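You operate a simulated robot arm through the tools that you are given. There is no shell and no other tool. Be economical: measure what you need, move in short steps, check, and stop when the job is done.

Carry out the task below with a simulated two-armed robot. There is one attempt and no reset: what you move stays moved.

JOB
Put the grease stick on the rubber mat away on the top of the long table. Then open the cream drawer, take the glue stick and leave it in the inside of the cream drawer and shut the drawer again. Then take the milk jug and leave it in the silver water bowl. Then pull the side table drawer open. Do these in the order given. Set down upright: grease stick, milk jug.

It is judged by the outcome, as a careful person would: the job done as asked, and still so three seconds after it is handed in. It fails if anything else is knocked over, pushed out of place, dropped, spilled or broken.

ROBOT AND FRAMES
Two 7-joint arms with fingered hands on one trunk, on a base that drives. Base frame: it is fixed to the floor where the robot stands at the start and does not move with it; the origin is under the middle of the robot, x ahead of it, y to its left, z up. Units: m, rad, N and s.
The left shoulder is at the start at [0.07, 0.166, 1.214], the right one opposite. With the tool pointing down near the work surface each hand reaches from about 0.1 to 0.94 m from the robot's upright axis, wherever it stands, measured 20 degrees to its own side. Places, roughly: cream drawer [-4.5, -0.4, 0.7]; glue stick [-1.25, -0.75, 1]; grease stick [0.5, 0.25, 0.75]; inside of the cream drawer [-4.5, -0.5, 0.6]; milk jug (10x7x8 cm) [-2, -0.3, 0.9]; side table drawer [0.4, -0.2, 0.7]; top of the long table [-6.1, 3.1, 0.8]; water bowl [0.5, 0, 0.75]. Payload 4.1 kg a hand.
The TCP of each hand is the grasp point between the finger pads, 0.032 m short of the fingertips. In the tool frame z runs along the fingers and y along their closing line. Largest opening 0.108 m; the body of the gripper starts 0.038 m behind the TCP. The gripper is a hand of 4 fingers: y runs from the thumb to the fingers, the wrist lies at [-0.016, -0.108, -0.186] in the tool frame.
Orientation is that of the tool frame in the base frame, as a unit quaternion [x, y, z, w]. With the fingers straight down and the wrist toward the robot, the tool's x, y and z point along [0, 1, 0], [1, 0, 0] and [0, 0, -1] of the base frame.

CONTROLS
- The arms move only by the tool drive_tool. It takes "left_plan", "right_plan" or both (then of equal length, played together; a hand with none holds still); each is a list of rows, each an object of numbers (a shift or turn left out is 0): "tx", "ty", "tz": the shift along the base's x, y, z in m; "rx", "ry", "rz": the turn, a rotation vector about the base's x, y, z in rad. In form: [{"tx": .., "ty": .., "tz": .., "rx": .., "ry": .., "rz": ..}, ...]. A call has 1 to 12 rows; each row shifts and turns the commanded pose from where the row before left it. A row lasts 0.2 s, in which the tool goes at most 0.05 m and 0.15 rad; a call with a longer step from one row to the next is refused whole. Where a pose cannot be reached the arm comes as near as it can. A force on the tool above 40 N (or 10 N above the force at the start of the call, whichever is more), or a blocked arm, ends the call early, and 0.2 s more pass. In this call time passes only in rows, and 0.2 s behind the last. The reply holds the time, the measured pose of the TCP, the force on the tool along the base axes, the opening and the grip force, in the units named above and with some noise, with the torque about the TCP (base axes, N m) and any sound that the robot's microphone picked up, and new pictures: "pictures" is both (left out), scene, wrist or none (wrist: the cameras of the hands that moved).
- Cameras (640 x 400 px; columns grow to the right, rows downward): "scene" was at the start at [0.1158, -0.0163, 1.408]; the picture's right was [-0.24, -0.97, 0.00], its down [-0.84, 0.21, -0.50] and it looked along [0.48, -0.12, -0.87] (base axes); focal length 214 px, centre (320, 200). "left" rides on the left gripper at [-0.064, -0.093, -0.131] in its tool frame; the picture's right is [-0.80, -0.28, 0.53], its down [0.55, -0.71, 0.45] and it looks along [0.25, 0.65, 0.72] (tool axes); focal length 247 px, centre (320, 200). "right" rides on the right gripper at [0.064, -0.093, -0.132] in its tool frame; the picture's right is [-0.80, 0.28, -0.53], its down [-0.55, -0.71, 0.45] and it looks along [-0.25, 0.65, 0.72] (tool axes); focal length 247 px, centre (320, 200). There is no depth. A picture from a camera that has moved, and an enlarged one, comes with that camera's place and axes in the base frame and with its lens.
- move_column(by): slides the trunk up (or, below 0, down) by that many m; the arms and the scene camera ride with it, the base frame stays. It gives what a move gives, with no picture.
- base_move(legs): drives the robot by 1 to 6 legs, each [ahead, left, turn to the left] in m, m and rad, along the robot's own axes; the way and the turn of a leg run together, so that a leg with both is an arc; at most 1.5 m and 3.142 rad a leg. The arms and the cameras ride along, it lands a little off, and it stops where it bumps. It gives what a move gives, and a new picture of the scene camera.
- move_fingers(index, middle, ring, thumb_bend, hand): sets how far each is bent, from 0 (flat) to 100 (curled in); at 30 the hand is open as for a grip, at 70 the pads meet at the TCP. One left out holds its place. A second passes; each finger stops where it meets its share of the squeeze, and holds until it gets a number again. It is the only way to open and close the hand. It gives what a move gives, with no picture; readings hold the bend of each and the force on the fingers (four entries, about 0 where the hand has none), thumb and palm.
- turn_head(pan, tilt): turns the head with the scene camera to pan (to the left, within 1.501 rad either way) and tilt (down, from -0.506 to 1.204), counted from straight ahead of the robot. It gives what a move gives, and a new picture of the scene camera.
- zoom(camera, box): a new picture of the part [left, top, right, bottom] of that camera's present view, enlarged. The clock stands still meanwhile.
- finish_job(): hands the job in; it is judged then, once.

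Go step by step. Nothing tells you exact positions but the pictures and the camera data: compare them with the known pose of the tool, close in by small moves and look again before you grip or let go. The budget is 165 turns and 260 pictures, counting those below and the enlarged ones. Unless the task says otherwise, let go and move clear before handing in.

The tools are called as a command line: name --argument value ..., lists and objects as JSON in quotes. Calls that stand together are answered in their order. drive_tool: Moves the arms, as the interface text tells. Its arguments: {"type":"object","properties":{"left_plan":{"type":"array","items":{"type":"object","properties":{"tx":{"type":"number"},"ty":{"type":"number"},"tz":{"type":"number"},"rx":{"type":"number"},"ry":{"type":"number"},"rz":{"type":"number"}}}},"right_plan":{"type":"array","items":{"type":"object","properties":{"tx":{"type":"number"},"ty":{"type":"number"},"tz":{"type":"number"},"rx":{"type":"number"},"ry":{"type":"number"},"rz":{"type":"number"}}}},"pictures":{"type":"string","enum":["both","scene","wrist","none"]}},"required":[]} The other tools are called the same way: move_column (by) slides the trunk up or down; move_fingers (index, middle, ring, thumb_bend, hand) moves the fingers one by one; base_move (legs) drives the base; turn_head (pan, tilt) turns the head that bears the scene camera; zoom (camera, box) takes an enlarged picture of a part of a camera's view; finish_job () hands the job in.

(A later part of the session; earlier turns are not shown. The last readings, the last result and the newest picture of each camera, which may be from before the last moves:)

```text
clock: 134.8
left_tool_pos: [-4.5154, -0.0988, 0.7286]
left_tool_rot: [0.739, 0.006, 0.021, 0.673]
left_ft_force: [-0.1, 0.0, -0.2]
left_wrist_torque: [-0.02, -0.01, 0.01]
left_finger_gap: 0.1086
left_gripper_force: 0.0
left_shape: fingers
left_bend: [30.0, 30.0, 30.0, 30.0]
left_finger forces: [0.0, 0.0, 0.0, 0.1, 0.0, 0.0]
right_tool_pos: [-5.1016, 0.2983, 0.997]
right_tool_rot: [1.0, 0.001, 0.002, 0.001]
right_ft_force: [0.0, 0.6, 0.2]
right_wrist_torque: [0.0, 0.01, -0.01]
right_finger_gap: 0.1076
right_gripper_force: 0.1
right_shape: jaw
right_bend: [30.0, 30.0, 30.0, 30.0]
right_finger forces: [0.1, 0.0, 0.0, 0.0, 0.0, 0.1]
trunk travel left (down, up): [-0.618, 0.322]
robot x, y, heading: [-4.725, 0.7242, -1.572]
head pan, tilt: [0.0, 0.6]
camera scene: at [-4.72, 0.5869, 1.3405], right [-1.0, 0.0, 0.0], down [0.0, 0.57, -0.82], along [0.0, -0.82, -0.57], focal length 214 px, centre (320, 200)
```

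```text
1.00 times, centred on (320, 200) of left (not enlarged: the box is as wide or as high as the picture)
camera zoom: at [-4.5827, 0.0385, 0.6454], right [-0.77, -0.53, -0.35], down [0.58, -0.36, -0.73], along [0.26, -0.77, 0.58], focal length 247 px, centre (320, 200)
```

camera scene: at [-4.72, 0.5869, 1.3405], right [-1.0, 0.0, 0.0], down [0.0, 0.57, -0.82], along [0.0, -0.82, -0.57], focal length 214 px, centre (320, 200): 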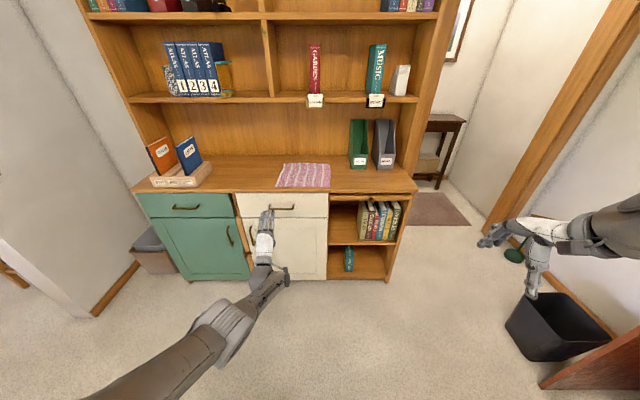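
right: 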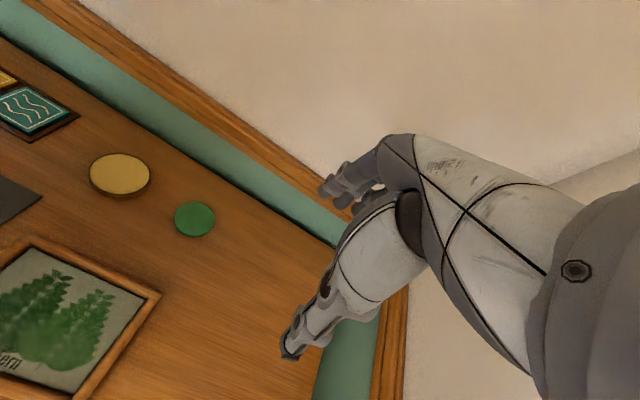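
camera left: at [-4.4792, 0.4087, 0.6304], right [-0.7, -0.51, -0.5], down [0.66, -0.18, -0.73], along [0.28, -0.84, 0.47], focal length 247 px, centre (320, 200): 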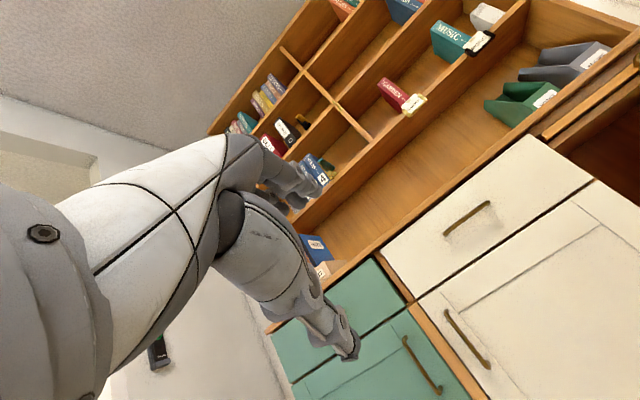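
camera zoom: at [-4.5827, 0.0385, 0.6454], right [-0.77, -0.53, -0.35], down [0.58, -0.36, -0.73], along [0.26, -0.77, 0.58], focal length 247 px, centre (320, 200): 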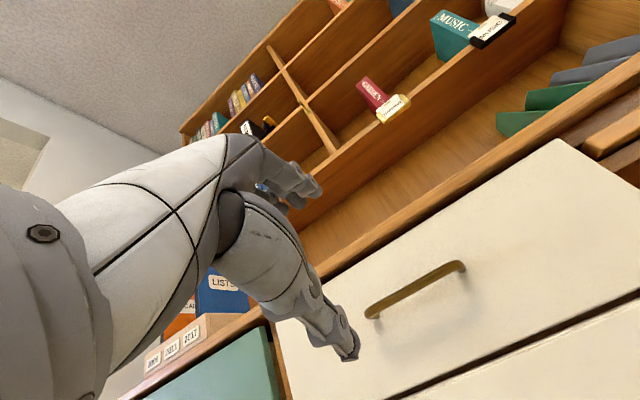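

The handle triangulates to [-4.533, -0.272, 0.696]. I'll half-close the fingers, lower by 3 cm with the trunk and approach with the base to just short of it.

move_fingers --hand "left" --index 48 --middle 48 --ring 48 --thumb_bend 48

move_column --by -0.032

base_move --legs '[[0.1, -0.015, 0]]'

zoom --camera "left" --box '[0, 0, 640, 400]'

```text
clock: 135.8
left_tool_pos: [-4.5158, -0.0991, 0.728]
left_tool_rot: [0.74, 0.005, 0.02, 0.673]
left_ft_force: [-0.8, -0.5, 0.0]
left_wrist_torque: [0.01, -0.01, 0.01]
left_finger_gap: 0.0618
left_gripper_force: 0.0
left_shape: fingers
left_bend: [48.0, 48.0, 48.0, 48.0]
left_finger forces: [0.1, 0.0, 0.0, 0.1, 0.0, 0.0]
right_tool_pos: [-5.1028, 0.2988, 0.9968]
right_tool_rot: [1.0, 0.001, 0.001, 0.001]
right_ft_force: [-0.5, 1.1, 0.2]
right_wrist_torque: [0.04, -0.01, -0.01]
right_finger_gap: 0.1077
right_gripper_force: 0.0
right_shape: jaw
right_bend: [30.0, 30.0, 30.0, 30.0]
right_finger forces: [0.0, 0.1, 0.1, 0.0, 0.1, 0.1]
trunk travel left (down, up): [-0.618, 0.322]
robot x, y, heading: [-4.7223, 0.7275, -1.576]
head pan, tilt: [0.0, 0.6]
```

```text
clock: 136.6
left_tool_pos: [-4.5158, -0.0979, 0.6962]
left_tool_rot: [0.74, 0.006, 0.021, 0.673]
left_ft_force: [-0.1, -0.1, 0.7]
left_wrist_torque: [0.0, 0.0, -0.03]
left_finger_gap: 0.0614
left_gripper_force: 0.0
left_shape: fingers
left_bend: [48.0, 48.0, 48.0, 48.0]
left_finger forces: [0.0, 0.1, 0.0, 0.1, 0.0, 0.0]
right_tool_pos: [-5.1027, 0.2986, 0.9671]
right_tool_rot: [1.0, 0.001, 0.002, 0.001]
right_ft_force: [-0.9, -0.4, -0.6]
right_wrist_torque: [0.02, 0.0, -0.02]
right_finger_gap: 0.1076
right_gripper_force: 0.2
right_shape: jaw
right_bend: [30.0, 30.0, 30.0, 30.0]
right_finger forces: [0.0, 0.0, 0.1, 0.1, 0.0, 0.0]
trunk travel left (down, up): [-0.586, 0.354]
robot x, y, heading: [-4.7203, 0.725, -1.573]
head pan, tilt: [0.0, 0.6]
```

```text
clock: 137.7
left_tool_pos: [-4.53, -0.1979, 0.695]
left_tool_rot: [0.74, 0.006, 0.021, 0.672]
left_ft_force: [-0.3, 0.5, -0.3]
left_wrist_torque: [-0.02, 0.02, 0.01]
left_finger_gap: 0.0612
left_gripper_force: 0.0
left_shape: fingers
left_bend: [48.0, 48.0, 48.0, 48.0]
left_finger forces: [0.0, 0.0, 0.1, 0.0, 0.0, 0.2]
right_tool_pos: [-5.1196, 0.1975, 0.9652]
right_tool_rot: [1.0, 0.001, 0.001, 0.001]
right_ft_force: [-0.6, -0.9, 0.4]
right_wrist_torque: [0.02, 0.01, 0.01]
right_finger_gap: 0.1076
right_gripper_force: 0.0
right_shape: jaw
right_bend: [30.0, 30.0, 30.0, 30.0]
right_finger forces: [0.0, 0.0, 0.0, 0.1, 0.0, 0.0]
trunk travel left (down, up): [-0.586, 0.354]
robot x, y, heading: [-4.734, 0.6263, -1.575]
head pan, tilt: [0.0, 0.6]
camera scene: at [-4.7352, 0.4862, 1.3085], right [-1.0, 0.0, 0.0], down [0.0, 0.57, -0.82], along [0.0, -0.82, -0.57], focal length 214 px, centre (320, 200)
```

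scene: 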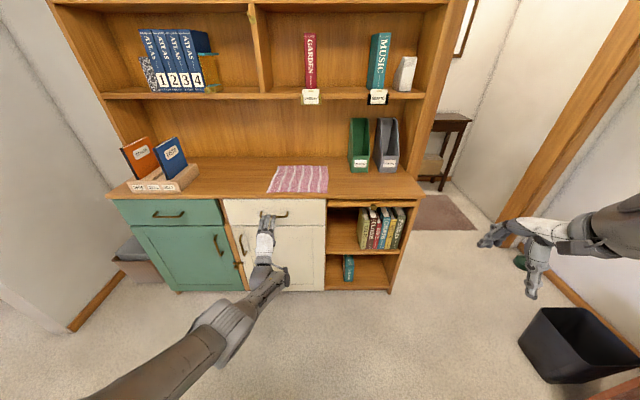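

```text
1.00 times, centred on (320, 200) of left (not enlarged: the box is as wide or as high as the picture)
camera zoom: at [-4.5984, -0.062, 0.6131], right [-0.77, -0.53, -0.35], down [0.58, -0.36, -0.73], along [0.26, -0.77, 0.58], focal length 247 px, centre (320, 200)
```

zoom: 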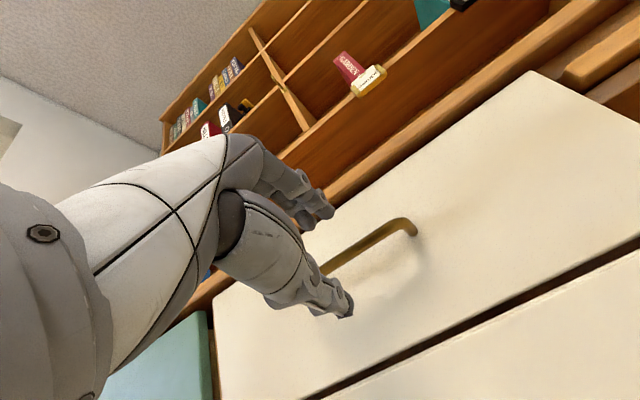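

Well aligned: the bar lies between fingers and thumb. Moving in 6 cm.

base_move --legs '[[0.06, 0, 0]]'

zoom --camera "left" --box '[160, 100, 480, 300]'

```text
clock: 138.7
left_tool_pos: [-4.5307, -0.2593, 0.6944]
left_tool_rot: [0.74, 0.006, 0.021, 0.672]
left_ft_force: [-0.3, 0.0, 0.4]
left_wrist_torque: [-0.01, 0.0, 0.02]
left_finger_gap: 0.061
left_gripper_force: 0.0
left_shape: fingers
left_bend: [48.0, 48.0, 48.0, 48.0]
left_finger forces: [0.1, 0.0, 0.1, 0.0, 0.0, 0.1]
right_tool_pos: [-5.1173, 0.1379, 0.9642]
right_tool_rot: [1.0, 0.0, 0.001, -0.001]
right_ft_force: [-0.3, -0.2, 0.5]
right_wrist_torque: [0.04, 0.04, -0.01]
right_finger_gap: 0.1074
right_gripper_force: 0.0
right_shape: jaw
right_bend: [30.0, 30.0, 30.0, 30.0]
right_finger forces: [0.0, 0.0, 0.0, 0.0, 0.1, 0.0]
trunk travel left (down, up): [-0.586, 0.354]
robot x, y, heading: [-4.7357, 0.5656, -1.568]
head pan, tilt: [0.0, 0.6]
camera scene: at [-4.7351, 0.4255, 1.3082], right [-1.0, 0.0, 0.0], down [0.0, 0.57, -0.82], along [0.0, -0.82, -0.57], focal length 214 px, centre (320, 200)
```

scene: 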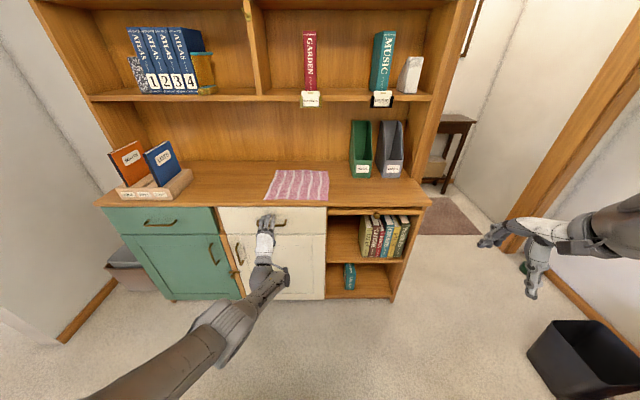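

```text
2.00 times, centred on (320, 200) of left
camera zoom: at [-4.598, -0.1219, 0.6123], right [-0.77, -0.53, -0.35], down [0.58, -0.36, -0.73], along [0.26, -0.77, 0.58], focal length 494 px, centre (320, 200)
```

zoom: 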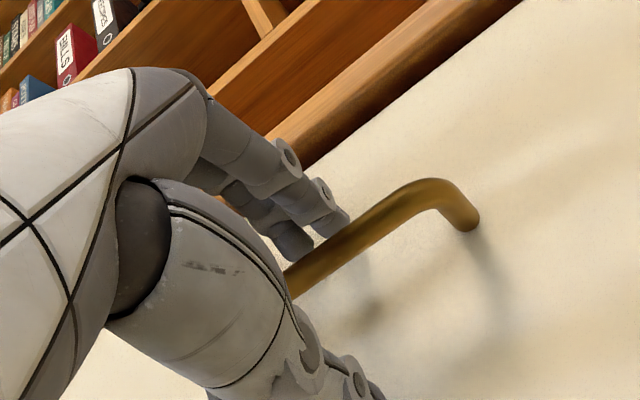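

The bar is between the fingers and thumb. Closing.

move_fingers --hand "left" --index 80 --middle 80 --ring 80 --thumb_bend 80

zoom --camera "left" --box '[160, 100, 480, 300]'

```text
clock: 139.7
left_tool_pos: [-4.5322, -0.2576, 0.6981]
left_tool_rot: [0.739, 0.005, 0.02, 0.673]
left_ft_force: [-0.2, -1.7, 6.8]
left_wrist_torque: [0.1, -0.15, -0.29]
left_finger_gap: 0.0
left_gripper_force: 7.1
left_shape: fingers
left_bend: [75.0, 79.0, 78.0, 76.0]
left_finger forces: [0.0, 3.8, 10.8, 0.0, 0.0, 0.1]
right_tool_pos: [-5.1188, 0.1391, 0.9664]
right_tool_rot: [1.0, 0.0, 0.002, 0.001]
right_ft_force: [0.5, 0.9, 0.1]
right_wrist_torque: [-0.03, -0.04, -0.03]
right_finger_gap: 0.1079
right_gripper_force: 0.0
right_shape: jaw
right_bend: [30.0, 30.0, 30.0, 30.0]
right_finger forces: [0.0, 0.1, 0.0, 0.0, 0.1, 0.0]
trunk travel left (down, up): [-0.586, 0.354]
robot x, y, heading: [-4.7352, 0.5633, -1.575]
head pan, tilt: [0.0, 0.6]
```

```text
2.00 times, centred on (320, 200) of left
camera zoom: at [-4.5982, -0.1206, 0.6147], right [-0.77, -0.53, -0.35], down [0.58, -0.36, -0.73], along [0.26, -0.77, 0.59], focal length 494 px, centre (320, 200)
```

zoom: 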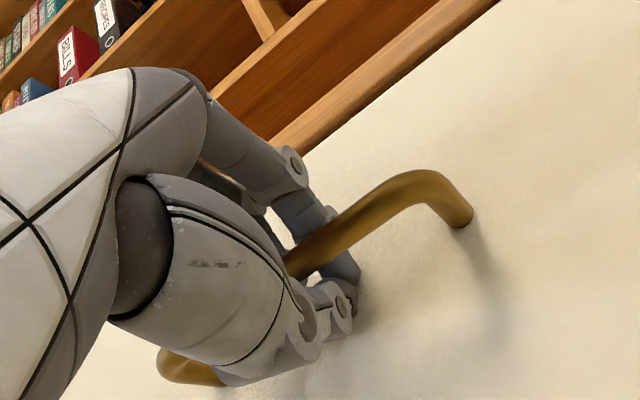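

The fingers hook behind the bar. Pulling the drawer by driving back gently.

base_move --legs '[[-0.12, 0, 0]]'

base_move --legs '[[-0.14, 0, 0]]'

```text
clock: 140.9
left_tool_pos: [-4.5298, -0.1396, 0.6952]
left_tool_rot: [0.74, 0.006, 0.021, 0.672]
left_ft_force: [-3.0, -2.0, -4.9]
left_wrist_torque: [0.28, -0.08, -0.55]
left_finger_gap: 0.0
left_gripper_force: 22.4
left_shape: fingers
left_bend: [76.0, 79.0, 78.0, 77.0]
left_finger forces: [0.0, 5.4, 13.9, 0.0, 26.1, 0.0]
right_tool_pos: [-5.1173, 0.2583, 0.9663]
right_tool_rot: [1.0, 0.001, 0.002, 0.0]
right_ft_force: [0.5, 1.6, 0.0]
right_wrist_torque: [-0.03, -0.01, -0.01]
right_finger_gap: 0.1077
right_gripper_force: 0.2
right_shape: jaw
right_bend: [30.0, 30.0, 30.0, 30.0]
right_finger forces: [0.0, 0.1, 0.1, 0.0, 0.0, 0.0]
trunk travel left (down, up): [-0.586, 0.354]
robot x, y, heading: [-4.7347, 0.6832, -1.573]
head pan, tilt: [0.0, 0.6]
camera scene: at [-4.7352, 0.547, 1.3086], right [-1.0, 0.0, 0.0], down [0.0, 0.56, -0.83], along [0.0, -0.83, -0.56], focal length 214 px, centre (320, 200)
```

scene: 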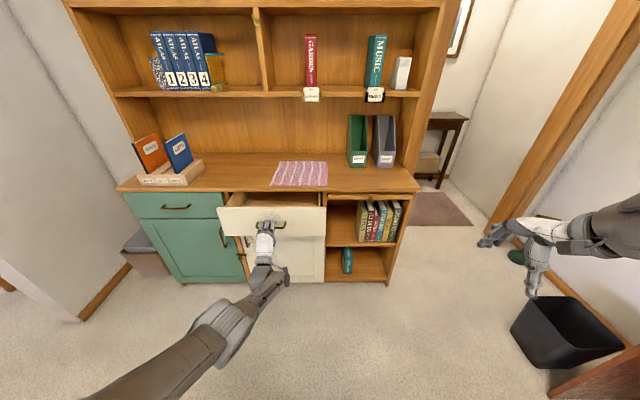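

```text
clock: 142.2
left_tool_pos: [-4.5307, 0.0019, 0.6973]
left_tool_rot: [0.739, 0.006, 0.021, 0.673]
left_ft_force: [-6.4, -1.6, -4.2]
left_wrist_torque: [0.29, -0.06, -0.64]
left_finger_gap: 0.0003
left_gripper_force: 22.0
left_shape: fingers
left_bend: [77.0, 79.0, 78.0, 77.0]
left_finger forces: [0.0, 5.0, 14.0, 0.0, 26.2, 0.0]
right_tool_pos: [-5.1173, 0.3992, 0.9657]
right_tool_rot: [1.0, 0.001, 0.001, 0.001]
right_ft_force: [0.1, 0.7, 1.0]
right_wrist_torque: [-0.01, -0.02, -0.02]
right_finger_gap: 0.1075
right_gripper_force: 0.0
right_shape: jaw
right_bend: [30.0, 30.0, 30.0, 30.0]
right_finger forces: [0.1, 0.0, 0.1, 0.0, 0.1, 0.0]
trunk travel left (down, up): [-0.586, 0.354]
robot x, y, heading: [-4.7368, 0.8252, -1.574]
head pan, tilt: [0.0, 0.6]
camera scene: at [-4.7353, 0.688, 1.3087], right [-1.0, 0.0, 0.0], down [0.0, 0.56, -0.83], along [0.0, -0.83, -0.56], focal length 214 px, centre (320, 200)
```

scene: 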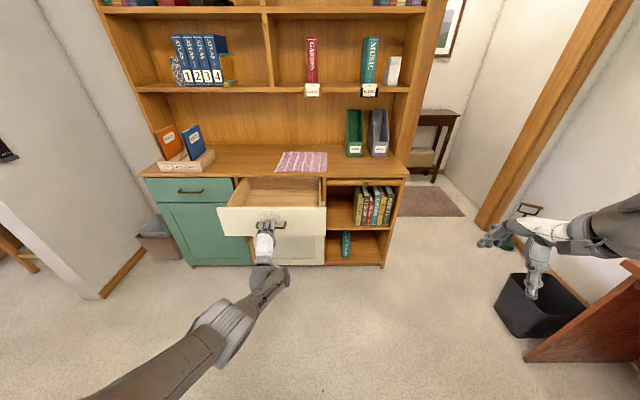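

The drawer is open about 26 cm. Releasing the handle and backing away.

move_fingers --hand "left" --index 45 --middle 45 --ring 45 --thumb_bend 45

base_move --legs '[[-0.08, 0, 0]]'

zoom --camera "scene" --box '[200, 140, 360, 260]'

```text
clock: 143.2
left_tool_pos: [-4.5301, 0.0033, 0.6961]
left_tool_rot: [0.74, 0.006, 0.021, 0.672]
left_ft_force: [-0.3, 0.6, 0.1]
left_wrist_torque: [-0.02, -0.01, 0.0]
left_finger_gap: 0.0687
left_gripper_force: 1.2
left_shape: fingers
left_bend: [45.0, 45.0, 45.0, 45.0]
left_finger forces: [0.0, 1.2, 0.0, 0.0, 0.1, 0.0]
right_tool_pos: [-5.1174, 0.3994, 0.9658]
right_tool_rot: [1.0, 0.001, 0.002, 0.001]
right_ft_force: [-0.2, -1.3, -0.5]
right_wrist_torque: [0.01, 0.0, -0.01]
right_finger_gap: 0.1079
right_gripper_force: 0.0
right_shape: jaw
right_bend: [30.0, 30.0, 30.0, 30.0]
right_finger forces: [0.1, 0.0, 0.0, 0.0, 0.1, 0.0]
trunk travel left (down, up): [-0.586, 0.354]
robot x, y, heading: [-4.733, 0.8291, -1.571]
head pan, tilt: [0.0, 0.6]
```

```text
clock: 144.3
left_tool_pos: [-4.5285, 0.0834, 0.697]
left_tool_rot: [0.74, 0.005, 0.02, 0.672]
left_ft_force: [-0.8, 0.2, 1.6]
left_wrist_torque: [0.03, 0.0, 0.0]
left_finger_gap: 0.0685
left_gripper_force: 0.1
left_shape: fingers
left_bend: [45.0, 45.0, 45.0, 45.0]
left_finger forces: [0.1, 0.0, 0.0, 0.0, 0.1, 0.0]
right_tool_pos: [-5.1163, 0.4807, 0.966]
right_tool_rot: [1.0, 0.001, 0.001, 0.002]
right_ft_force: [-0.4, 0.9, 0.0]
right_wrist_torque: [-0.02, 0.01, -0.03]
right_finger_gap: 0.1077
right_gripper_force: 0.0
right_shape: jaw
right_bend: [30.0, 30.0, 30.0, 30.0]
right_finger forces: [0.0, 0.0, 0.1, 0.0, 0.0, 0.0]
trunk travel left (down, up): [-0.586, 0.354]
robot x, y, heading: [-4.7369, 0.9089, -1.571]
head pan, tilt: [0.0, 0.6]
camera scene: at [-4.7346, 0.7694, 1.3088], right [-1.0, 0.0, 0.0], down [0.0, 0.56, -0.83], along [0.0, -0.83, -0.56], focal length 214 px, centre (320, 200)
```

scene: 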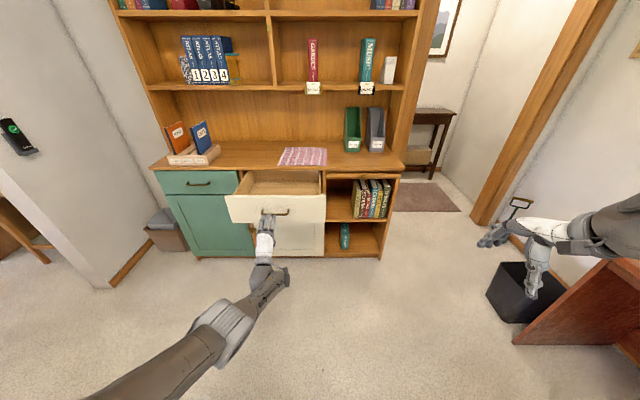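

```text
3.33 times, centred on (280, 200) of scene
camera zoom: at [-4.7346, 0.7694, 1.3088], right [-1.0, 0.0, 0.0], down [0.0, 0.56, -0.83], along [0.0, -0.83, -0.56], focal length 715 px, centre (453, 200)
```

zoom: 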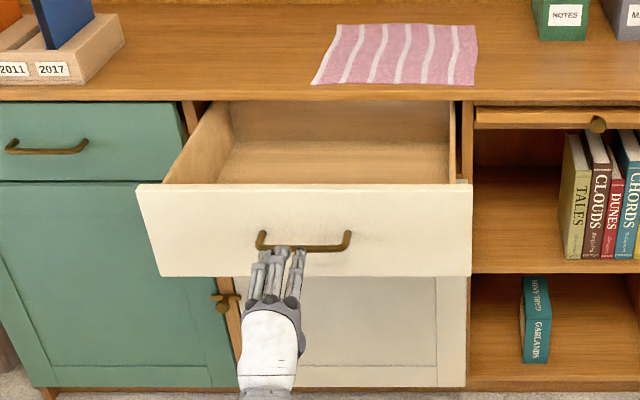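

The drawer is open and empty. Next I fetch the glue stick: back away, raise the trunk, and return the left hand to pointing down.

base_move --legs '[[-0.3, 0, 0]]'

drive_tool --left_plan '[{"rx": 0.145, "ty": 0.015}, {"rx": 0.145, "ty": 0.015}, {"rx": 0.145, "ty": 0.015}, {"rx": 0.145, "ty": 0.015}, {"rx": 0.145, "ty": 0.015}, {"rx": 0.145, "ty": 0.015, "tz": 0.01}, {"rx": 0.145, "ty": 0.015, "tz": 0.01}, {"rx": 0.145, "ty": 0.015, "tz": 0.01}, {"rx": 0.145, "ty": 0.015, "tz": 0.01}, {"rx": 0.145, "ty": 0.015, "tz": 0.01}]' --pictures "none"

move_column --by 0.3

```text
clock: 146.3
left_tool_pos: [-4.5287, 0.3824, 0.6969]
left_tool_rot: [0.74, 0.006, 0.021, 0.673]
left_ft_force: [0.0, 0.5, -1.1]
left_wrist_torque: [0.0, 0.0, -0.02]
left_finger_gap: 0.0687
left_gripper_force: 0.1
left_shape: fingers
left_bend: [45.0, 45.0, 45.0, 45.0]
left_finger forces: [0.0, 0.1, 0.0, 0.1, 0.1, 0.1]
right_tool_pos: [-5.1169, 0.7778, 0.9657]
right_tool_rot: [1.0, 0.002, 0.002, 0.001]
right_ft_force: [-0.2, 0.0, -0.8]
right_wrist_torque: [-0.05, 0.0, 0.02]
right_finger_gap: 0.1078
right_gripper_force: 0.2
right_shape: jaw
right_bend: [30.0, 30.0, 30.0, 30.0]
right_finger forces: [0.1, 0.0, 0.0, 0.1, 0.1, 0.1]
trunk travel left (down, up): [-0.586, 0.354]
robot x, y, heading: [-4.7349, 1.2062, -1.567]
head pan, tilt: [0.0, 0.6]
camera scene: at [-4.7345, 1.0681, 1.3087], right [-1.0, 0.0, 0.0], down [0.0, 0.56, -0.83], along [0.0, -0.83, -0.56], focal length 214 px, centre (320, 200)
```

scene: 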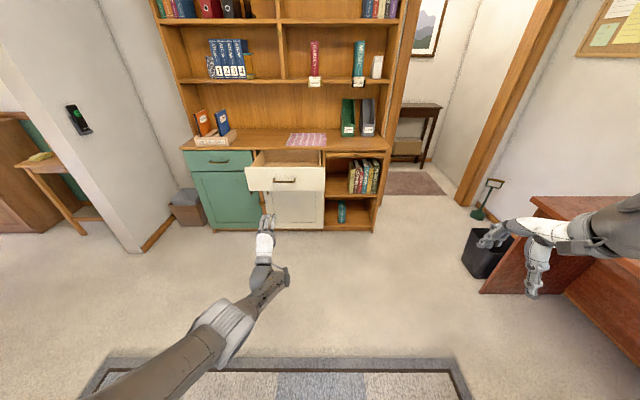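

```text
clock: 148.5
left_tool_pos: [-4.5231, 0.5311, 0.7464]
left_tool_rot: [1.0, -0.007, 0.023, 0.012]
left_ft_force: [0.1, 0.2, 0.3]
left_wrist_torque: [0.0, 0.01, 0.01]
left_finger_gap: 0.0689
left_gripper_force: 0.0
left_shape: fingers
left_bend: [45.0, 45.0, 45.0, 45.0]
left_finger forces: [0.2, 0.0, 0.0, 0.1, 0.0, 0.0]
right_tool_pos: [-5.1169, 0.7787, 0.9675]
right_tool_rot: [1.0, 0.002, 0.002, 0.0]
right_ft_force: [0.9, 0.5, -0.2]
right_wrist_torque: [-0.01, -0.03, 0.02]
right_finger_gap: 0.1078
right_gripper_force: 0.2
right_shape: jaw
right_bend: [30.0, 30.0, 30.0, 30.0]
right_finger forces: [0.0, 0.1, 0.1, 0.1, 0.0, 0.0]
trunk travel left (down, up): [-0.586, 0.354]
robot x, y, heading: [-4.7344, 1.2096, -1.575]
head pan, tilt: [0.0, 0.6]
```

```text
clock: 151.5
left_tool_pos: [-4.5228, 0.5323, 1.0454]
left_tool_rot: [1.0, -0.007, 0.024, 0.012]
left_ft_force: [0.5, 0.3, 0.0]
left_wrist_torque: [-0.04, 0.02, 0.01]
left_finger_gap: 0.0689
left_gripper_force: 0.1
left_shape: fingers
left_bend: [45.0, 45.0, 45.0, 45.0]
left_finger forces: [0.0, 0.0, 0.0, 0.0, 0.0, 0.0]
right_tool_pos: [-5.116, 0.7774, 1.266]
right_tool_rot: [1.0, 0.002, 0.002, 0.001]
right_ft_force: [0.3, 0.4, 1.2]
right_wrist_torque: [0.02, 0.0, 0.03]
right_finger_gap: 0.1079
right_gripper_force: 0.1
right_shape: jaw
right_bend: [30.0, 30.0, 30.0, 30.0]
right_finger forces: [0.1, 0.1, 0.0, 0.1, 0.0, 0.0]
trunk travel left (down, up): [-0.886, 0.054]
robot x, y, heading: [-4.7381, 1.2061, -1.574]
head pan, tilt: [0.0, 0.6]
```

Raising the left hand, turning to face the dining room and driving back to the counter.

drive_tool --left_plan '[{"tz": 0.045, "ry": 0.045, "ty": 0.01}, {"tz": 0.045, "ty": 0.01}, {"tz": 0.045, "ty": 0.01}]' --pictures "none"

base_move --legs '[[0, 0, 1.574], [1.3, -0.6, 0], [0.65, -0.24, 0]]'

```text
clock: 152.3
left_tool_pos: [-4.5288, 0.5631, 1.1811]
left_tool_rot: [1.0, -0.01, -0.003, 0.012]
left_ft_force: [-0.6, 0.2, 0.0]
left_wrist_torque: [-0.02, 0.0, -0.01]
left_finger_gap: 0.0688
left_gripper_force: 0.2
left_shape: fingers
left_bend: [45.0, 45.0, 45.0, 45.0]
left_finger forces: [0.1, 0.1, 0.0, 0.1, 0.1, 0.0]
right_tool_pos: [-5.1172, 0.7781, 1.2656]
right_tool_rot: [1.0, 0.002, 0.002, 0.001]
right_ft_force: [-0.3, 0.5, 0.6]
right_wrist_torque: [-0.03, -0.02, -0.06]
right_finger_gap: 0.1077
right_gripper_force: 0.1
right_shape: jaw
right_bend: [30.0, 30.0, 30.0, 30.0]
right_finger forces: [0.0, 0.0, 0.1, 0.0, 0.1, 0.1]
trunk travel left (down, up): [-0.886, 0.054]
robot x, y, heading: [-4.736, 1.2031, -1.571]
head pan, tilt: [0.0, 0.6]
```

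```text
clock: 166.7
left_tool_pos: [-2.1421, 0.5706, 1.1804]
left_tool_rot: [0.715, 0.699, 0.007, 0.01]
left_ft_force: [-0.3, 0.3, -0.3]
left_wrist_torque: [0.03, 0.06, -0.02]
left_finger_gap: 0.0689
left_gripper_force: 0.0
left_shape: fingers
left_bend: [45.0, 45.0, 45.0, 45.0]
left_finger forces: [0.1, 0.0, 0.0, 0.1, 0.0, 0.1]
right_tool_pos: [-2.3609, -0.017, 1.2667]
right_tool_rot: [0.708, 0.706, 0.003, -0.001]
right_ft_force: [0.3, 0.5, -0.5]
right_wrist_torque: [-0.04, 0.02, 0.0]
right_finger_gap: 0.1074
right_gripper_force: 0.1
right_shape: jaw
right_bend: [30.0, 30.0, 30.0, 30.0]
right_finger forces: [0.1, 0.1, 0.1, 0.0, 0.0, 0.0]
trunk travel left (down, up): [-0.886, 0.054]
robot x, y, heading: [-2.7883, 0.3623, -0.007]
head pan, tilt: [0.0, 0.6]
camera scene: at [-2.6477, 0.3646, 1.6087], right [0.0, -1.0, 0.0], down [-0.56, 0.0, -0.83], along [0.83, 0.0, -0.56], focal length 214 px, centre (320, 200)
```

scene: 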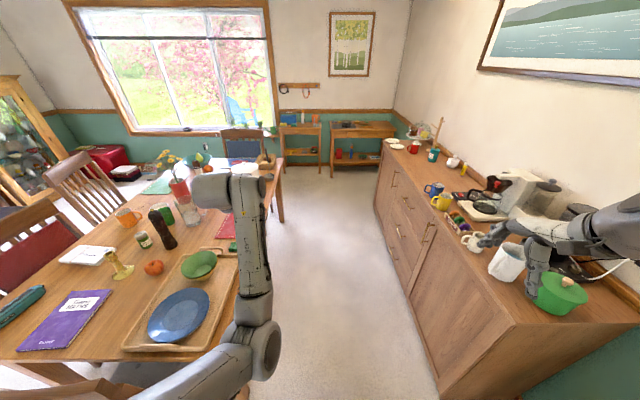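

Corridor clear. Driving to beside the glue stick and turning to face the counter.

base_move --legs '[[0.85, -0.14, 0], [0.8, 0.0, 0], [0, 0, -0.8]]'

```text
clock: 177.3
left_tool_pos: [-0.5335, -0.0868, 1.1805]
left_tool_rot: [0.93, 0.368, 0.003, 0.011]
left_ft_force: [-0.8, -0.3, -0.6]
left_wrist_torque: [0.01, 0.01, 0.01]
left_finger_gap: 0.0692
left_gripper_force: 0.0
left_shape: fingers
left_bend: [45.0, 45.0, 45.0, 45.0]
left_finger forces: [0.0, 0.1, 0.0, 0.0, 0.1, 0.1]
right_tool_pos: [-1.105, -0.3441, 1.2663]
right_tool_rot: [0.926, 0.378, 0.002, 0.0]
right_ft_force: [-0.3, -0.5, 0.0]
right_wrist_torque: [0.06, -0.01, 0.0]
right_finger_gap: 0.1077
right_gripper_force: 0.1
right_shape: jaw
right_bend: [30.0, 30.0, 30.0, 30.0]
right_finger forces: [0.1, 0.0, 0.0, 0.0, 0.0, 0.0]
trunk travel left (down, up): [-0.886, 0.054]
robot x, y, heading: [-1.1318, 0.2317, -0.802]
head pan, tilt: [0.0, 0.6]
camera scene: at [-1.0333, 0.1295, 1.6086], right [-0.72, -0.7, 0.0], down [-0.39, 0.4, -0.82], along [0.58, -0.59, -0.57], focal length 214 px, centre (320, 200)
```

scene: 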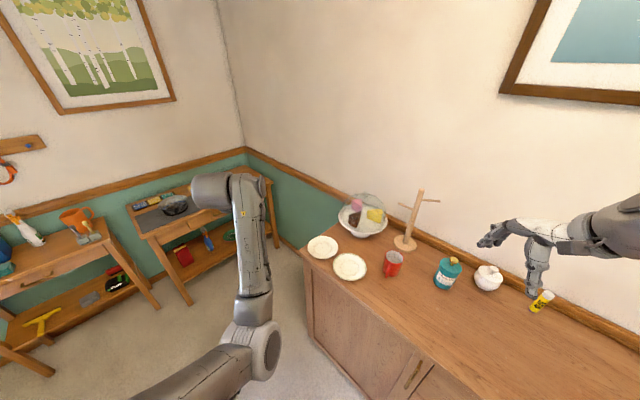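

The glue stick is at about [-1.28, -0.67]. Completing the turn.

base_move --legs '[[0, 0, -0.77]]'

turn_head --pan -0.15 --tilt 0.8

zoom --camera "right" --box '[0, 0, 640, 400]'

```text
clock: 179.7
left_tool_pos: [-0.9285, -0.4161, 1.1797]
left_tool_rot: [1.0, -0.013, -0.002, 0.011]
left_ft_force: [-0.7, 0.3, 0.4]
left_wrist_torque: [-0.02, 0.02, -0.02]
left_finger_gap: 0.0688
left_gripper_force: 0.1
left_shape: fingers
left_bend: [45.0, 45.0, 45.0, 45.0]
left_finger forces: [0.0, 0.0, 0.1, 0.0, 0.0, 0.0]
right_tool_pos: [-1.5146, -0.1957, 1.2654]
right_tool_rot: [1.0, -0.001, 0.002, 0.001]
right_ft_force: [-0.4, 0.7, 0.5]
right_wrist_torque: [0.02, 0.01, -0.01]
right_finger_gap: 0.1079
right_gripper_force: 0.0
right_shape: jaw
right_bend: [30.0, 30.0, 30.0, 30.0]
right_finger forces: [0.1, 0.0, 0.0, 0.0, 0.0, 0.1]
trunk travel left (down, up): [-0.886, 0.054]
robot x, y, heading: [-1.1332, 0.2306, -1.57]
head pan, tilt: [0.0, 0.6]
camera scene: at [-1.1311, 0.0899, 1.6086], right [-1.0, 0.01, 0.0], down [0.0, 0.57, -0.82], along [-0.01, -0.82, -0.57], focal length 214 px, centre (320, 200)
```

scene: 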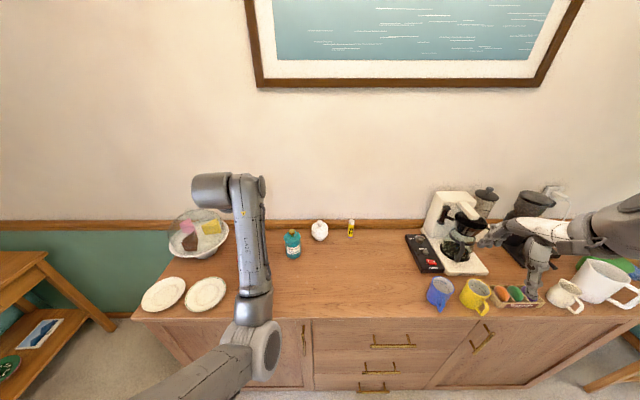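

```text
clock: 180.4
left_tool_pos: [-0.9282, -0.4154, 1.1797]
left_tool_rot: [1.0, -0.013, -0.002, 0.012]
left_ft_force: [0.6, 0.3, -0.2]
left_wrist_torque: [0.02, 0.02, 0.0]
left_finger_gap: 0.0688
left_gripper_force: 0.2
left_shape: fingers
left_bend: [45.0, 45.0, 45.0, 45.0]
left_finger forces: [0.1, 0.1, 0.0, 0.0, 0.1, 0.1]
right_tool_pos: [-1.5154, -0.1959, 1.2653]
right_tool_rot: [1.0, -0.001, 0.001, 0.002]
right_ft_force: [1.0, -0.9, -0.7]
right_wrist_torque: [0.01, 0.01, -0.02]
right_finger_gap: 0.1077
right_gripper_force: 0.0
right_shape: jaw
right_bend: [30.0, 30.0, 30.0, 30.0]
right_finger forces: [0.0, 0.0, 0.0, 0.0, 0.0, 0.0]
trunk travel left (down, up): [-0.886, 0.054]
robot x, y, heading: [-1.133, 0.229, -1.573]
head pan, tilt: [-0.15, 0.799]
camera scene: at [-1.1437, 0.0989, 1.5918], right [-0.99, 0.15, 0.0], down [0.11, 0.71, -0.7], along [-0.11, -0.69, -0.72], focal length 214 px, centre (320, 200)
```

scene: 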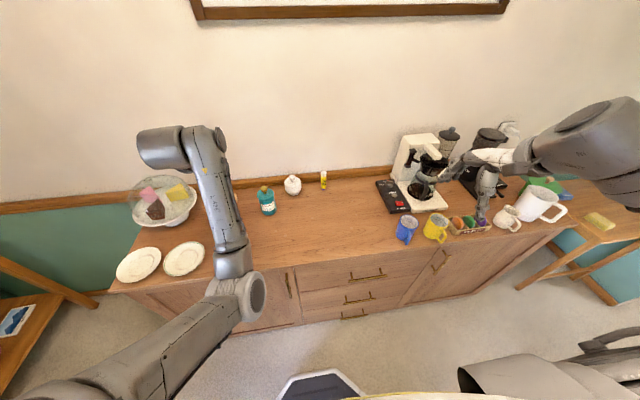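

```text
1.00 times, centred on (320, 200) of right (not enlarged: the box is as wide or as high as the picture)
camera zoom: at [-1.4521, -0.1049, 1.3968], right [-0.8, -0.28, 0.53], down [-0.54, 0.71, -0.45], along [-0.25, -0.65, -0.72], focal length 247 px, centre (320, 200)
```

zoom: 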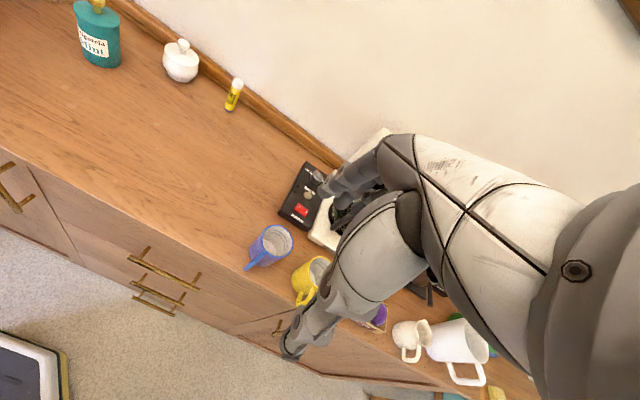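

The glue stick stands upright at about [-1.284, -0.662, 0.93], close to the wall trim. Zooming to see the clearance.

zoom --camera "right" --box '[140, 30, 300, 150]'

zoom --camera "scene" --box '[250, 130, 410, 230]'

```text
3.33 times, centred on (220, 90) of right
camera zoom: at [-1.4521, -0.1049, 1.3968], right [-0.8, -0.28, 0.53], down [-0.54, 0.71, -0.45], along [-0.25, -0.65, -0.72], focal length 823 px, centre (653, 567)
```

zoom: 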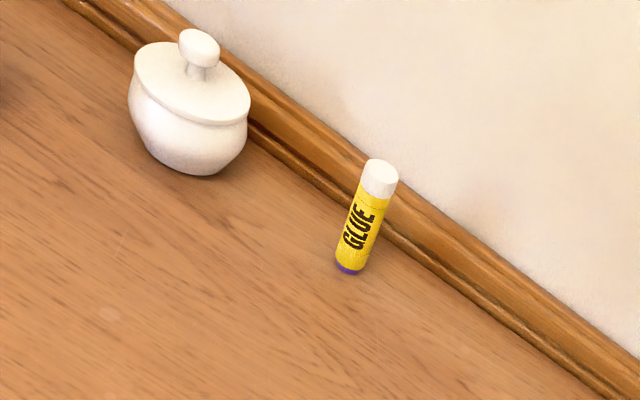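

```text
4.00 times, centred on (330, 180) of scene
camera zoom: at [-1.1437, 0.0989, 1.5918], right [-0.99, 0.15, 0.0], down [0.11, 0.71, -0.7], along [-0.11, -0.69, -0.72], focal length 858 px, centre (280, 280)
```

zoom: 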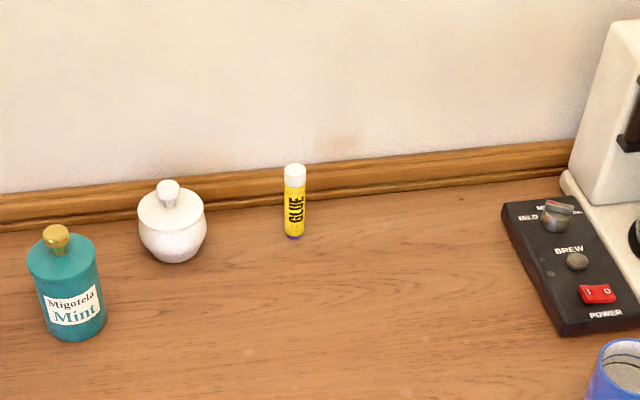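

The stick is upright, z 0.865–0.978, about 7 cm from the trim. I'll pull the left hand back from the mug tree, bring the right hand sideways in line, half-close its fingers, and advance the base 12 cm.

drive_tool --left_plan '[{"ty": 0.03, "tz": 0.02}, {"ty": 0.03, "tz": 0.02}, {"ty": 0.03, "tz": 0.01}, {"tx": 0}, {"tx": 0}]' --right_plan '[{"tx": 0.045, "ty": -0.01}, {"tx": 0.045, "ty": -0.02}, {"tx": 0.045, "ty": -0.02}, {"tx": 0.045, "ty": -0.02}, {"tx": 0.045, "ty": -0.02}]' --pictures "none"

move_fingers --hand "right" --index 46 --middle 46 --ring 46 --thumb_bend 46

base_move --legs '[[0.12, 0, 0]]'

```text
clock: 181.8
left_tool_pos: [-0.8699, -0.356, 1.2335]
left_tool_rot: [0.998, 0.032, 0.044, 0.028]
left_ft_force: [-0.4, -1.0, 0.1]
left_wrist_torque: [0.02, 0.02, 0.0]
left_finger_gap: 0.0688
left_gripper_force: 0.1
left_shape: fingers
left_bend: [45.0, 45.0, 45.0, 45.0]
left_finger forces: [0.0, 0.1, 0.1, 0.0, 0.0, 0.1]
left hand out of reach, approached as far as the arm can: row 3
right_tool_pos: [-1.3065, -0.3059, 1.2535]
right_tool_rot: [1.0, -0.004, 0.001, 0.001]
right_ft_force: [0.6, 0.1, 0.9]
right_wrist_torque: [-0.04, 0.02, 0.03]
right_finger_gap: 0.1074
right_gripper_force: 0.0
right_shape: jaw
right_bend: [30.0, 30.0, 30.0, 30.0]
right_finger forces: [0.0, 0.0, 0.1, 0.0, 0.1, 0.0]
right hand out of reach, approached as far as the arm can: row 1, 2
trunk travel left (down, up): [-0.886, 0.054]
robot x, y, heading: [-1.1298, 0.2281, -1.578]
head pan, tilt: [-0.15, 0.799]
stopped in row 5 (left hand): the arm was blocked; the commanded pose is now the measured one
```

```text
clock: 182.8
left_tool_pos: [-0.8713, -0.3578, 1.2327]
left_tool_rot: [0.998, 0.031, 0.043, 0.027]
left_ft_force: [0.1, -0.3, 0.5]
left_wrist_torque: [0.01, -0.03, -0.03]
left_finger_gap: 0.0689
left_gripper_force: 0.2
left_shape: fingers
left_bend: [45.0, 45.0, 45.0, 45.0]
left_finger forces: [0.0, 0.0, 0.0, 0.0, 0.0, 0.0]
right_tool_pos: [-1.3069, -0.3072, 1.2532]
right_tool_rot: [1.0, -0.004, 0.0, 0.0]
right_ft_force: [0.2, 0.2, 0.6]
right_wrist_torque: [0.01, -0.02, 0.0]
right_finger_gap: 0.0669
right_gripper_force: 0.1
right_shape: fingers
right_bend: [46.0, 46.0, 46.0, 46.0]
right_finger forces: [0.1, 0.0, 0.0, 0.0, 0.0, 0.0]
trunk travel left (down, up): [-0.886, 0.054]
robot x, y, heading: [-1.1322, 0.2325, -1.579]
head pan, tilt: [-0.15, 0.799]
```

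```text
clock: 184.1
left_tool_pos: [-0.8705, -0.4762, 1.2339]
left_tool_rot: [0.998, 0.033, 0.044, 0.029]
left_ft_force: [0.0, 0.8, 0.3]
left_wrist_torque: [0.05, 0.0, 0.01]
left_finger_gap: 0.069
left_gripper_force: 0.0
left_shape: fingers
left_bend: [45.0, 45.0, 45.0, 45.0]
left_finger forces: [0.0, 0.0, 0.1, 0.0, 0.1, 0.1]
right_tool_pos: [-1.3085, -0.4243, 1.2541]
right_tool_rot: [1.0, -0.004, 0.001, 0.002]
right_ft_force: [0.5, 0.5, -0.3]
right_wrist_torque: [-0.04, -0.02, -0.01]
right_finger_gap: 0.0668
right_gripper_force: 0.0
right_shape: fingers
right_bend: [46.0, 46.0, 46.0, 46.0]
right_finger forces: [0.0, 0.1, 0.0, 0.0, 0.0, 0.0]
trunk travel left (down, up): [-0.886, 0.054]
robot x, y, heading: [-1.1346, 0.1097, -1.579]
head pan, tilt: [-0.15, 0.799]
camera scene: at [-1.1444, -0.0191, 1.5919], right [-0.99, 0.16, 0.0], down [0.11, 0.71, -0.7], along [-0.11, -0.69, -0.72], focal length 214 px, centre (320, 200)
```

scene: 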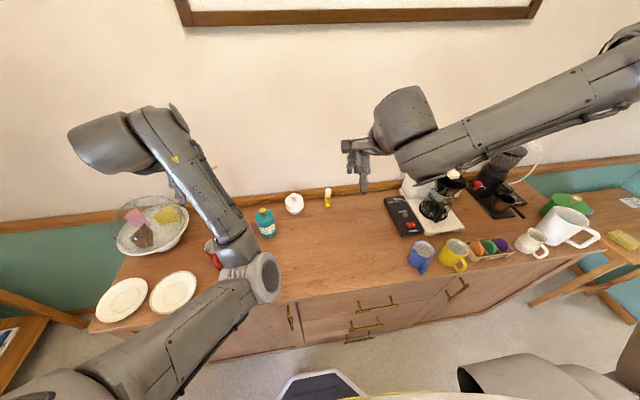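

Moving the right hand forward above the stick and partly down.

drive_tool --right_plan '[{"tx": 0.009, "ty": -0.045}, {"tx": 0.009, "ty": -0.045}, {"tx": 0.009, "ty": -0.045, "tz": -0.01}, {"ty": -0.045, "tz": -0.02}, {"ty": -0.045, "tz": -0.02}, {"ty": -0.012, "tz": -0.04}, {"tz": -0.04}]'

```text
clock: 185.7
left_tool_pos: [-0.871, -0.4777, 1.2322]
left_tool_rot: [0.998, 0.031, 0.044, 0.028]
left_ft_force: [-0.4, 0.9, -0.4]
left_wrist_torque: [0.02, -0.02, -0.01]
left_finger_gap: 0.0692
left_gripper_force: 0.0
left_shape: fingers
left_bend: [45.0, 45.0, 45.0, 45.0]
left_finger forces: [0.1, 0.1, 0.0, 0.0, 0.0, 0.1]
right_tool_pos: [-1.4081, -0.5238, 1.1976]
right_tool_rot: [1.0, -0.002, 0.001, 0.0]
right_ft_force: [-0.9, 0.4, -0.1]
right_wrist_torque: [-0.04, 0.01, -0.02]
right_finger_gap: 0.0668
right_gripper_force: 0.2
right_shape: fingers
right_bend: [46.0, 46.0, 46.0, 46.0]
right_finger forces: [0.0, 0.0, 0.0, 0.1, 0.0, 0.0]
right hand out of reach, approached as far as the arm can: row 1, 2, 3, 4, 5, 6, 7
trunk travel left (down, up): [-0.886, 0.054]
robot x, y, heading: [-1.1325, 0.1105, -1.575]
head pan, tilt: [-0.15, 0.799]
camera scene: at [-1.1454, -0.0209, 1.5917], right [-0.99, 0.16, 0.0], down [0.11, 0.71, -0.7], along [-0.11, -0.69, -0.72], focal length 214 px, centre (320, 200)
camera right: at [-1.3451, -0.4315, 1.3282], right [-0.8, -0.28, 0.53], down [-0.54, 0.71, -0.45], along [-0.25, -0.65, -0.72], focal length 247 px, centre (320, 200)
```

scene: 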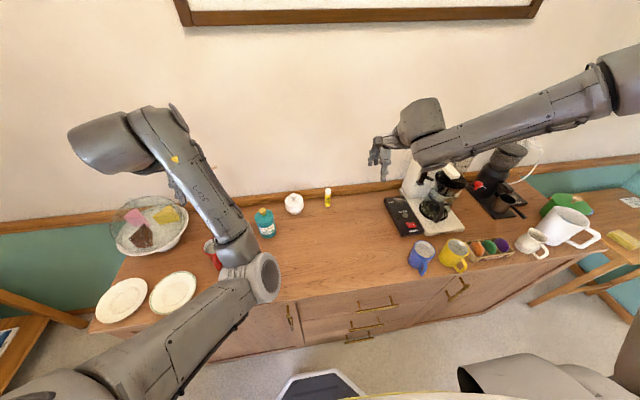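
right: 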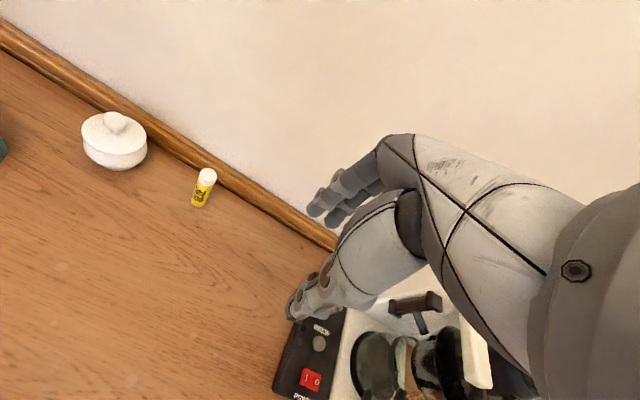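

The arm prefers targets ~20° to its side. I'll turn the base slightly left so the stick lies in that direction.

base_move --legs '[[0, 0, 0.17]]'

drive_tool --right_plan '[{"ty": -0.03, "tx": 0.01}, {"ty": -0.03, "tx": 0.01}, {"tz": -0.03}]'

```text
clock: 186.8
left_tool_pos: [-0.7758, -0.4242, 1.2339]
left_tool_rot: [0.992, 0.117, 0.046, 0.024]
left_ft_force: [0.1, 0.4, -0.6]
left_wrist_torque: [0.01, -0.02, -0.01]
left_finger_gap: 0.0691
left_gripper_force: 0.1
left_shape: fingers
left_bend: [45.0, 45.0, 45.0, 45.0]
left_finger forces: [0.0, 0.1, 0.0, 0.0, 0.1, 0.0]
right_tool_pos: [-1.2982, -0.5601, 1.198]
right_tool_rot: [0.997, 0.082, 0.002, -0.001]
right_ft_force: [1.0, -1.3, -0.6]
right_wrist_torque: [0.02, -0.01, -0.04]
right_finger_gap: 0.0667
right_gripper_force: 0.1
right_shape: fingers
right_bend: [46.0, 46.0, 46.0, 46.0]
right_finger forces: [0.1, 0.1, 0.1, 0.0, 0.1, 0.0]
trunk travel left (down, up): [-0.886, 0.054]
robot x, y, heading: [-1.1341, 0.1116, -1.407]
head pan, tilt: [-0.15, 0.799]
camera scene: at [-1.1237, -0.0214, 1.5917], right [-1.0, -0.01, 0.0], down [-0.01, 0.72, -0.7], along [0.01, -0.7, -0.72], focal length 214 px, centre (320, 200)
```

scene: 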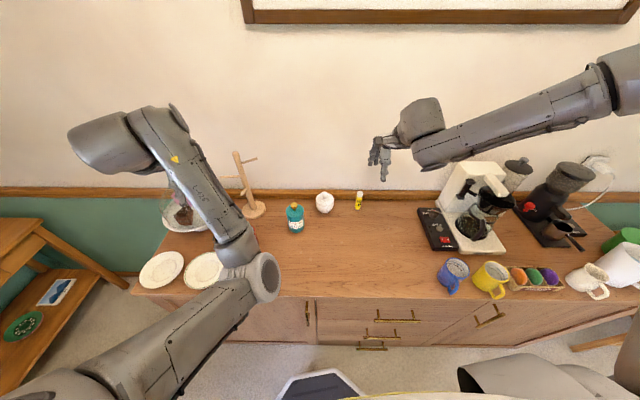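

```text
clock: 187.6
left_tool_pos: [-0.7736, -0.425, 1.2338]
left_tool_rot: [0.992, 0.117, 0.047, 0.024]
left_ft_force: [-0.2, 0.3, 0.8]
left_wrist_torque: [0.0, 0.02, 0.0]
left_finger_gap: 0.0689
left_gripper_force: 0.0
left_shape: fingers
left_bend: [45.0, 45.0, 45.0, 45.0]
left_finger forces: [0.0, 0.0, 0.0, 0.1, 0.0, 0.1]
right_tool_pos: [-1.3156, -0.5804, 1.1983]
right_tool_rot: [0.997, 0.081, 0.001, 0.0]
right_ft_force: [-0.5, 0.1, 0.4]
right_wrist_torque: [0.01, -0.02, 0.01]
right_finger_gap: 0.0667
right_gripper_force: 0.1
right_shape: fingers
right_bend: [46.0, 46.0, 46.0, 46.0]
right_finger forces: [0.0, 0.0, 0.1, 0.1, 0.0, 0.0]
right hand out of reach, approached as far as the arm can: row 1, 2, 3
trunk travel left (down, up): [-0.886, 0.054]
robot x, y, heading: [-1.1343, 0.1092, -1.406]
head pan, tilt: [-0.15, 0.799]
camera scene: at [-1.1223, -0.0212, 1.5917], right [-1.0, -0.01, 0.0], down [-0.01, 0.72, -0.7], along [0.01, -0.7, -0.72], focal length 214 px, centre (320, 200)
camera right: at [-1.2685, -0.4803, 1.3293], right [-0.74, -0.41, 0.53], down [-0.66, 0.61, -0.45], along [-0.14, -0.68, -0.72], focal length 247 px, centre (320, 200)
```

scene: 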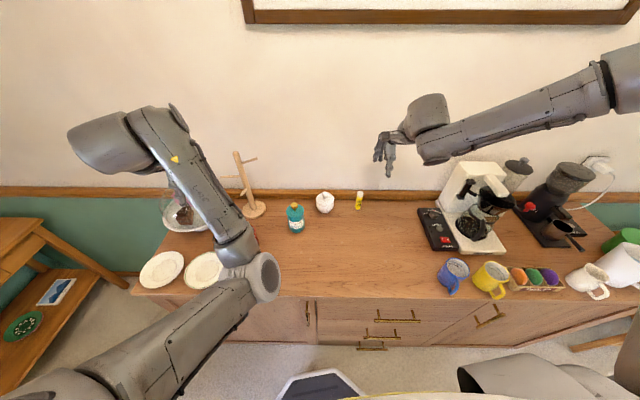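
right: 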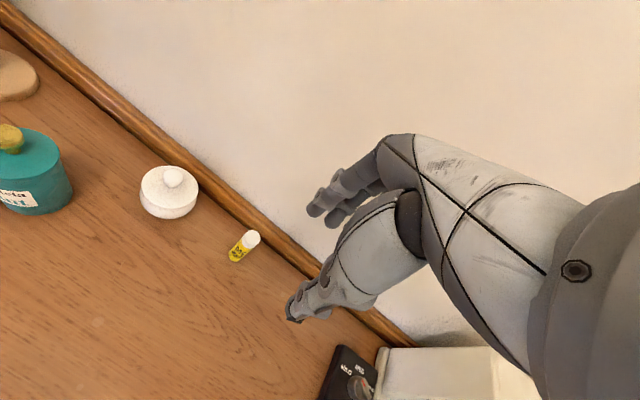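

The high pose limits the arm. I'll pull the hand back a bit and lower it over the empty counter area, then go forward at lower height.

drive_tool --right_plan '[{"ty": 0.04}, {"ty": 0.04}, {"ty": 0.03, "tz": -0.03}, {"tz": -0.04}, {"tz": -0.04}, {"tz": -0.04}]'

```text
clock: 189.0
left_tool_pos: [-0.7743, -0.4244, 1.2346]
left_tool_rot: [0.992, 0.117, 0.047, 0.024]
left_ft_force: [0.2, -0.2, -0.9]
left_wrist_torque: [0.01, 0.01, 0.01]
left_finger_gap: 0.0688
left_gripper_force: 0.2
left_shape: fingers
left_bend: [45.0, 45.0, 45.0, 45.0]
left_finger forces: [0.0, 0.0, 0.0, 0.0, 0.0, 0.0]
right_tool_pos: [-1.3451, -0.4554, 1.0948]
right_tool_rot: [0.997, 0.082, 0.002, 0.0]
right_ft_force: [0.2, 0.5, -0.4]
right_wrist_torque: [-0.02, -0.04, -0.04]
right_finger_gap: 0.0667
right_gripper_force: 0.1
right_shape: fingers
right_bend: [46.0, 46.0, 46.0, 46.0]
right_finger forces: [0.0, 0.0, 0.0, 0.0, 0.0, 0.0]
right hand out of reach, approached as far as the arm can: row 5, 6
trunk travel left (down, up): [-0.886, 0.054]
robot x, y, heading: [-1.1328, 0.1091, -1.408]
head pan, tilt: [-0.15, 0.799]
camera scene: at [-1.124, -0.0202, 1.5918], right [-1.0, -0.01, 0.0], down [-0.01, 0.72, -0.7], along [0.01, -0.7, -0.72], focal length 214 px, centre (320, 200)
camera right: at [-1.2992, -0.3542, 1.2255], right [-0.74, -0.41, 0.53], down [-0.65, 0.61, -0.45], along [-0.14, -0.68, -0.72], focal length 247 px, centre (320, 200)
```

scene: 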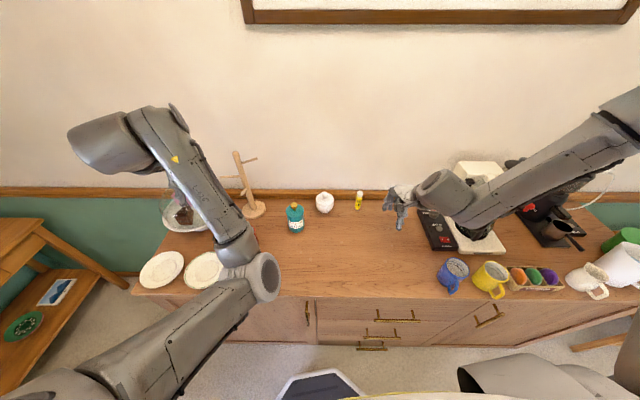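
right: 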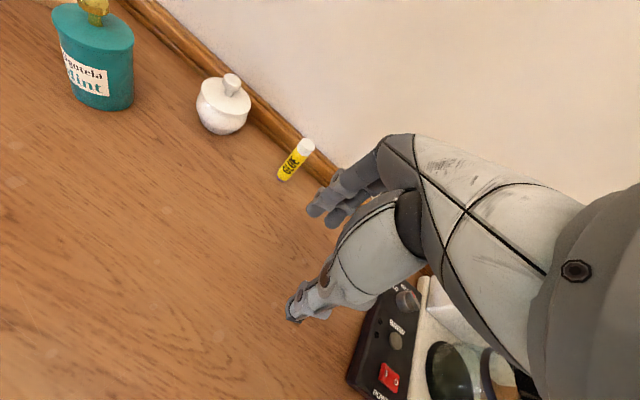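

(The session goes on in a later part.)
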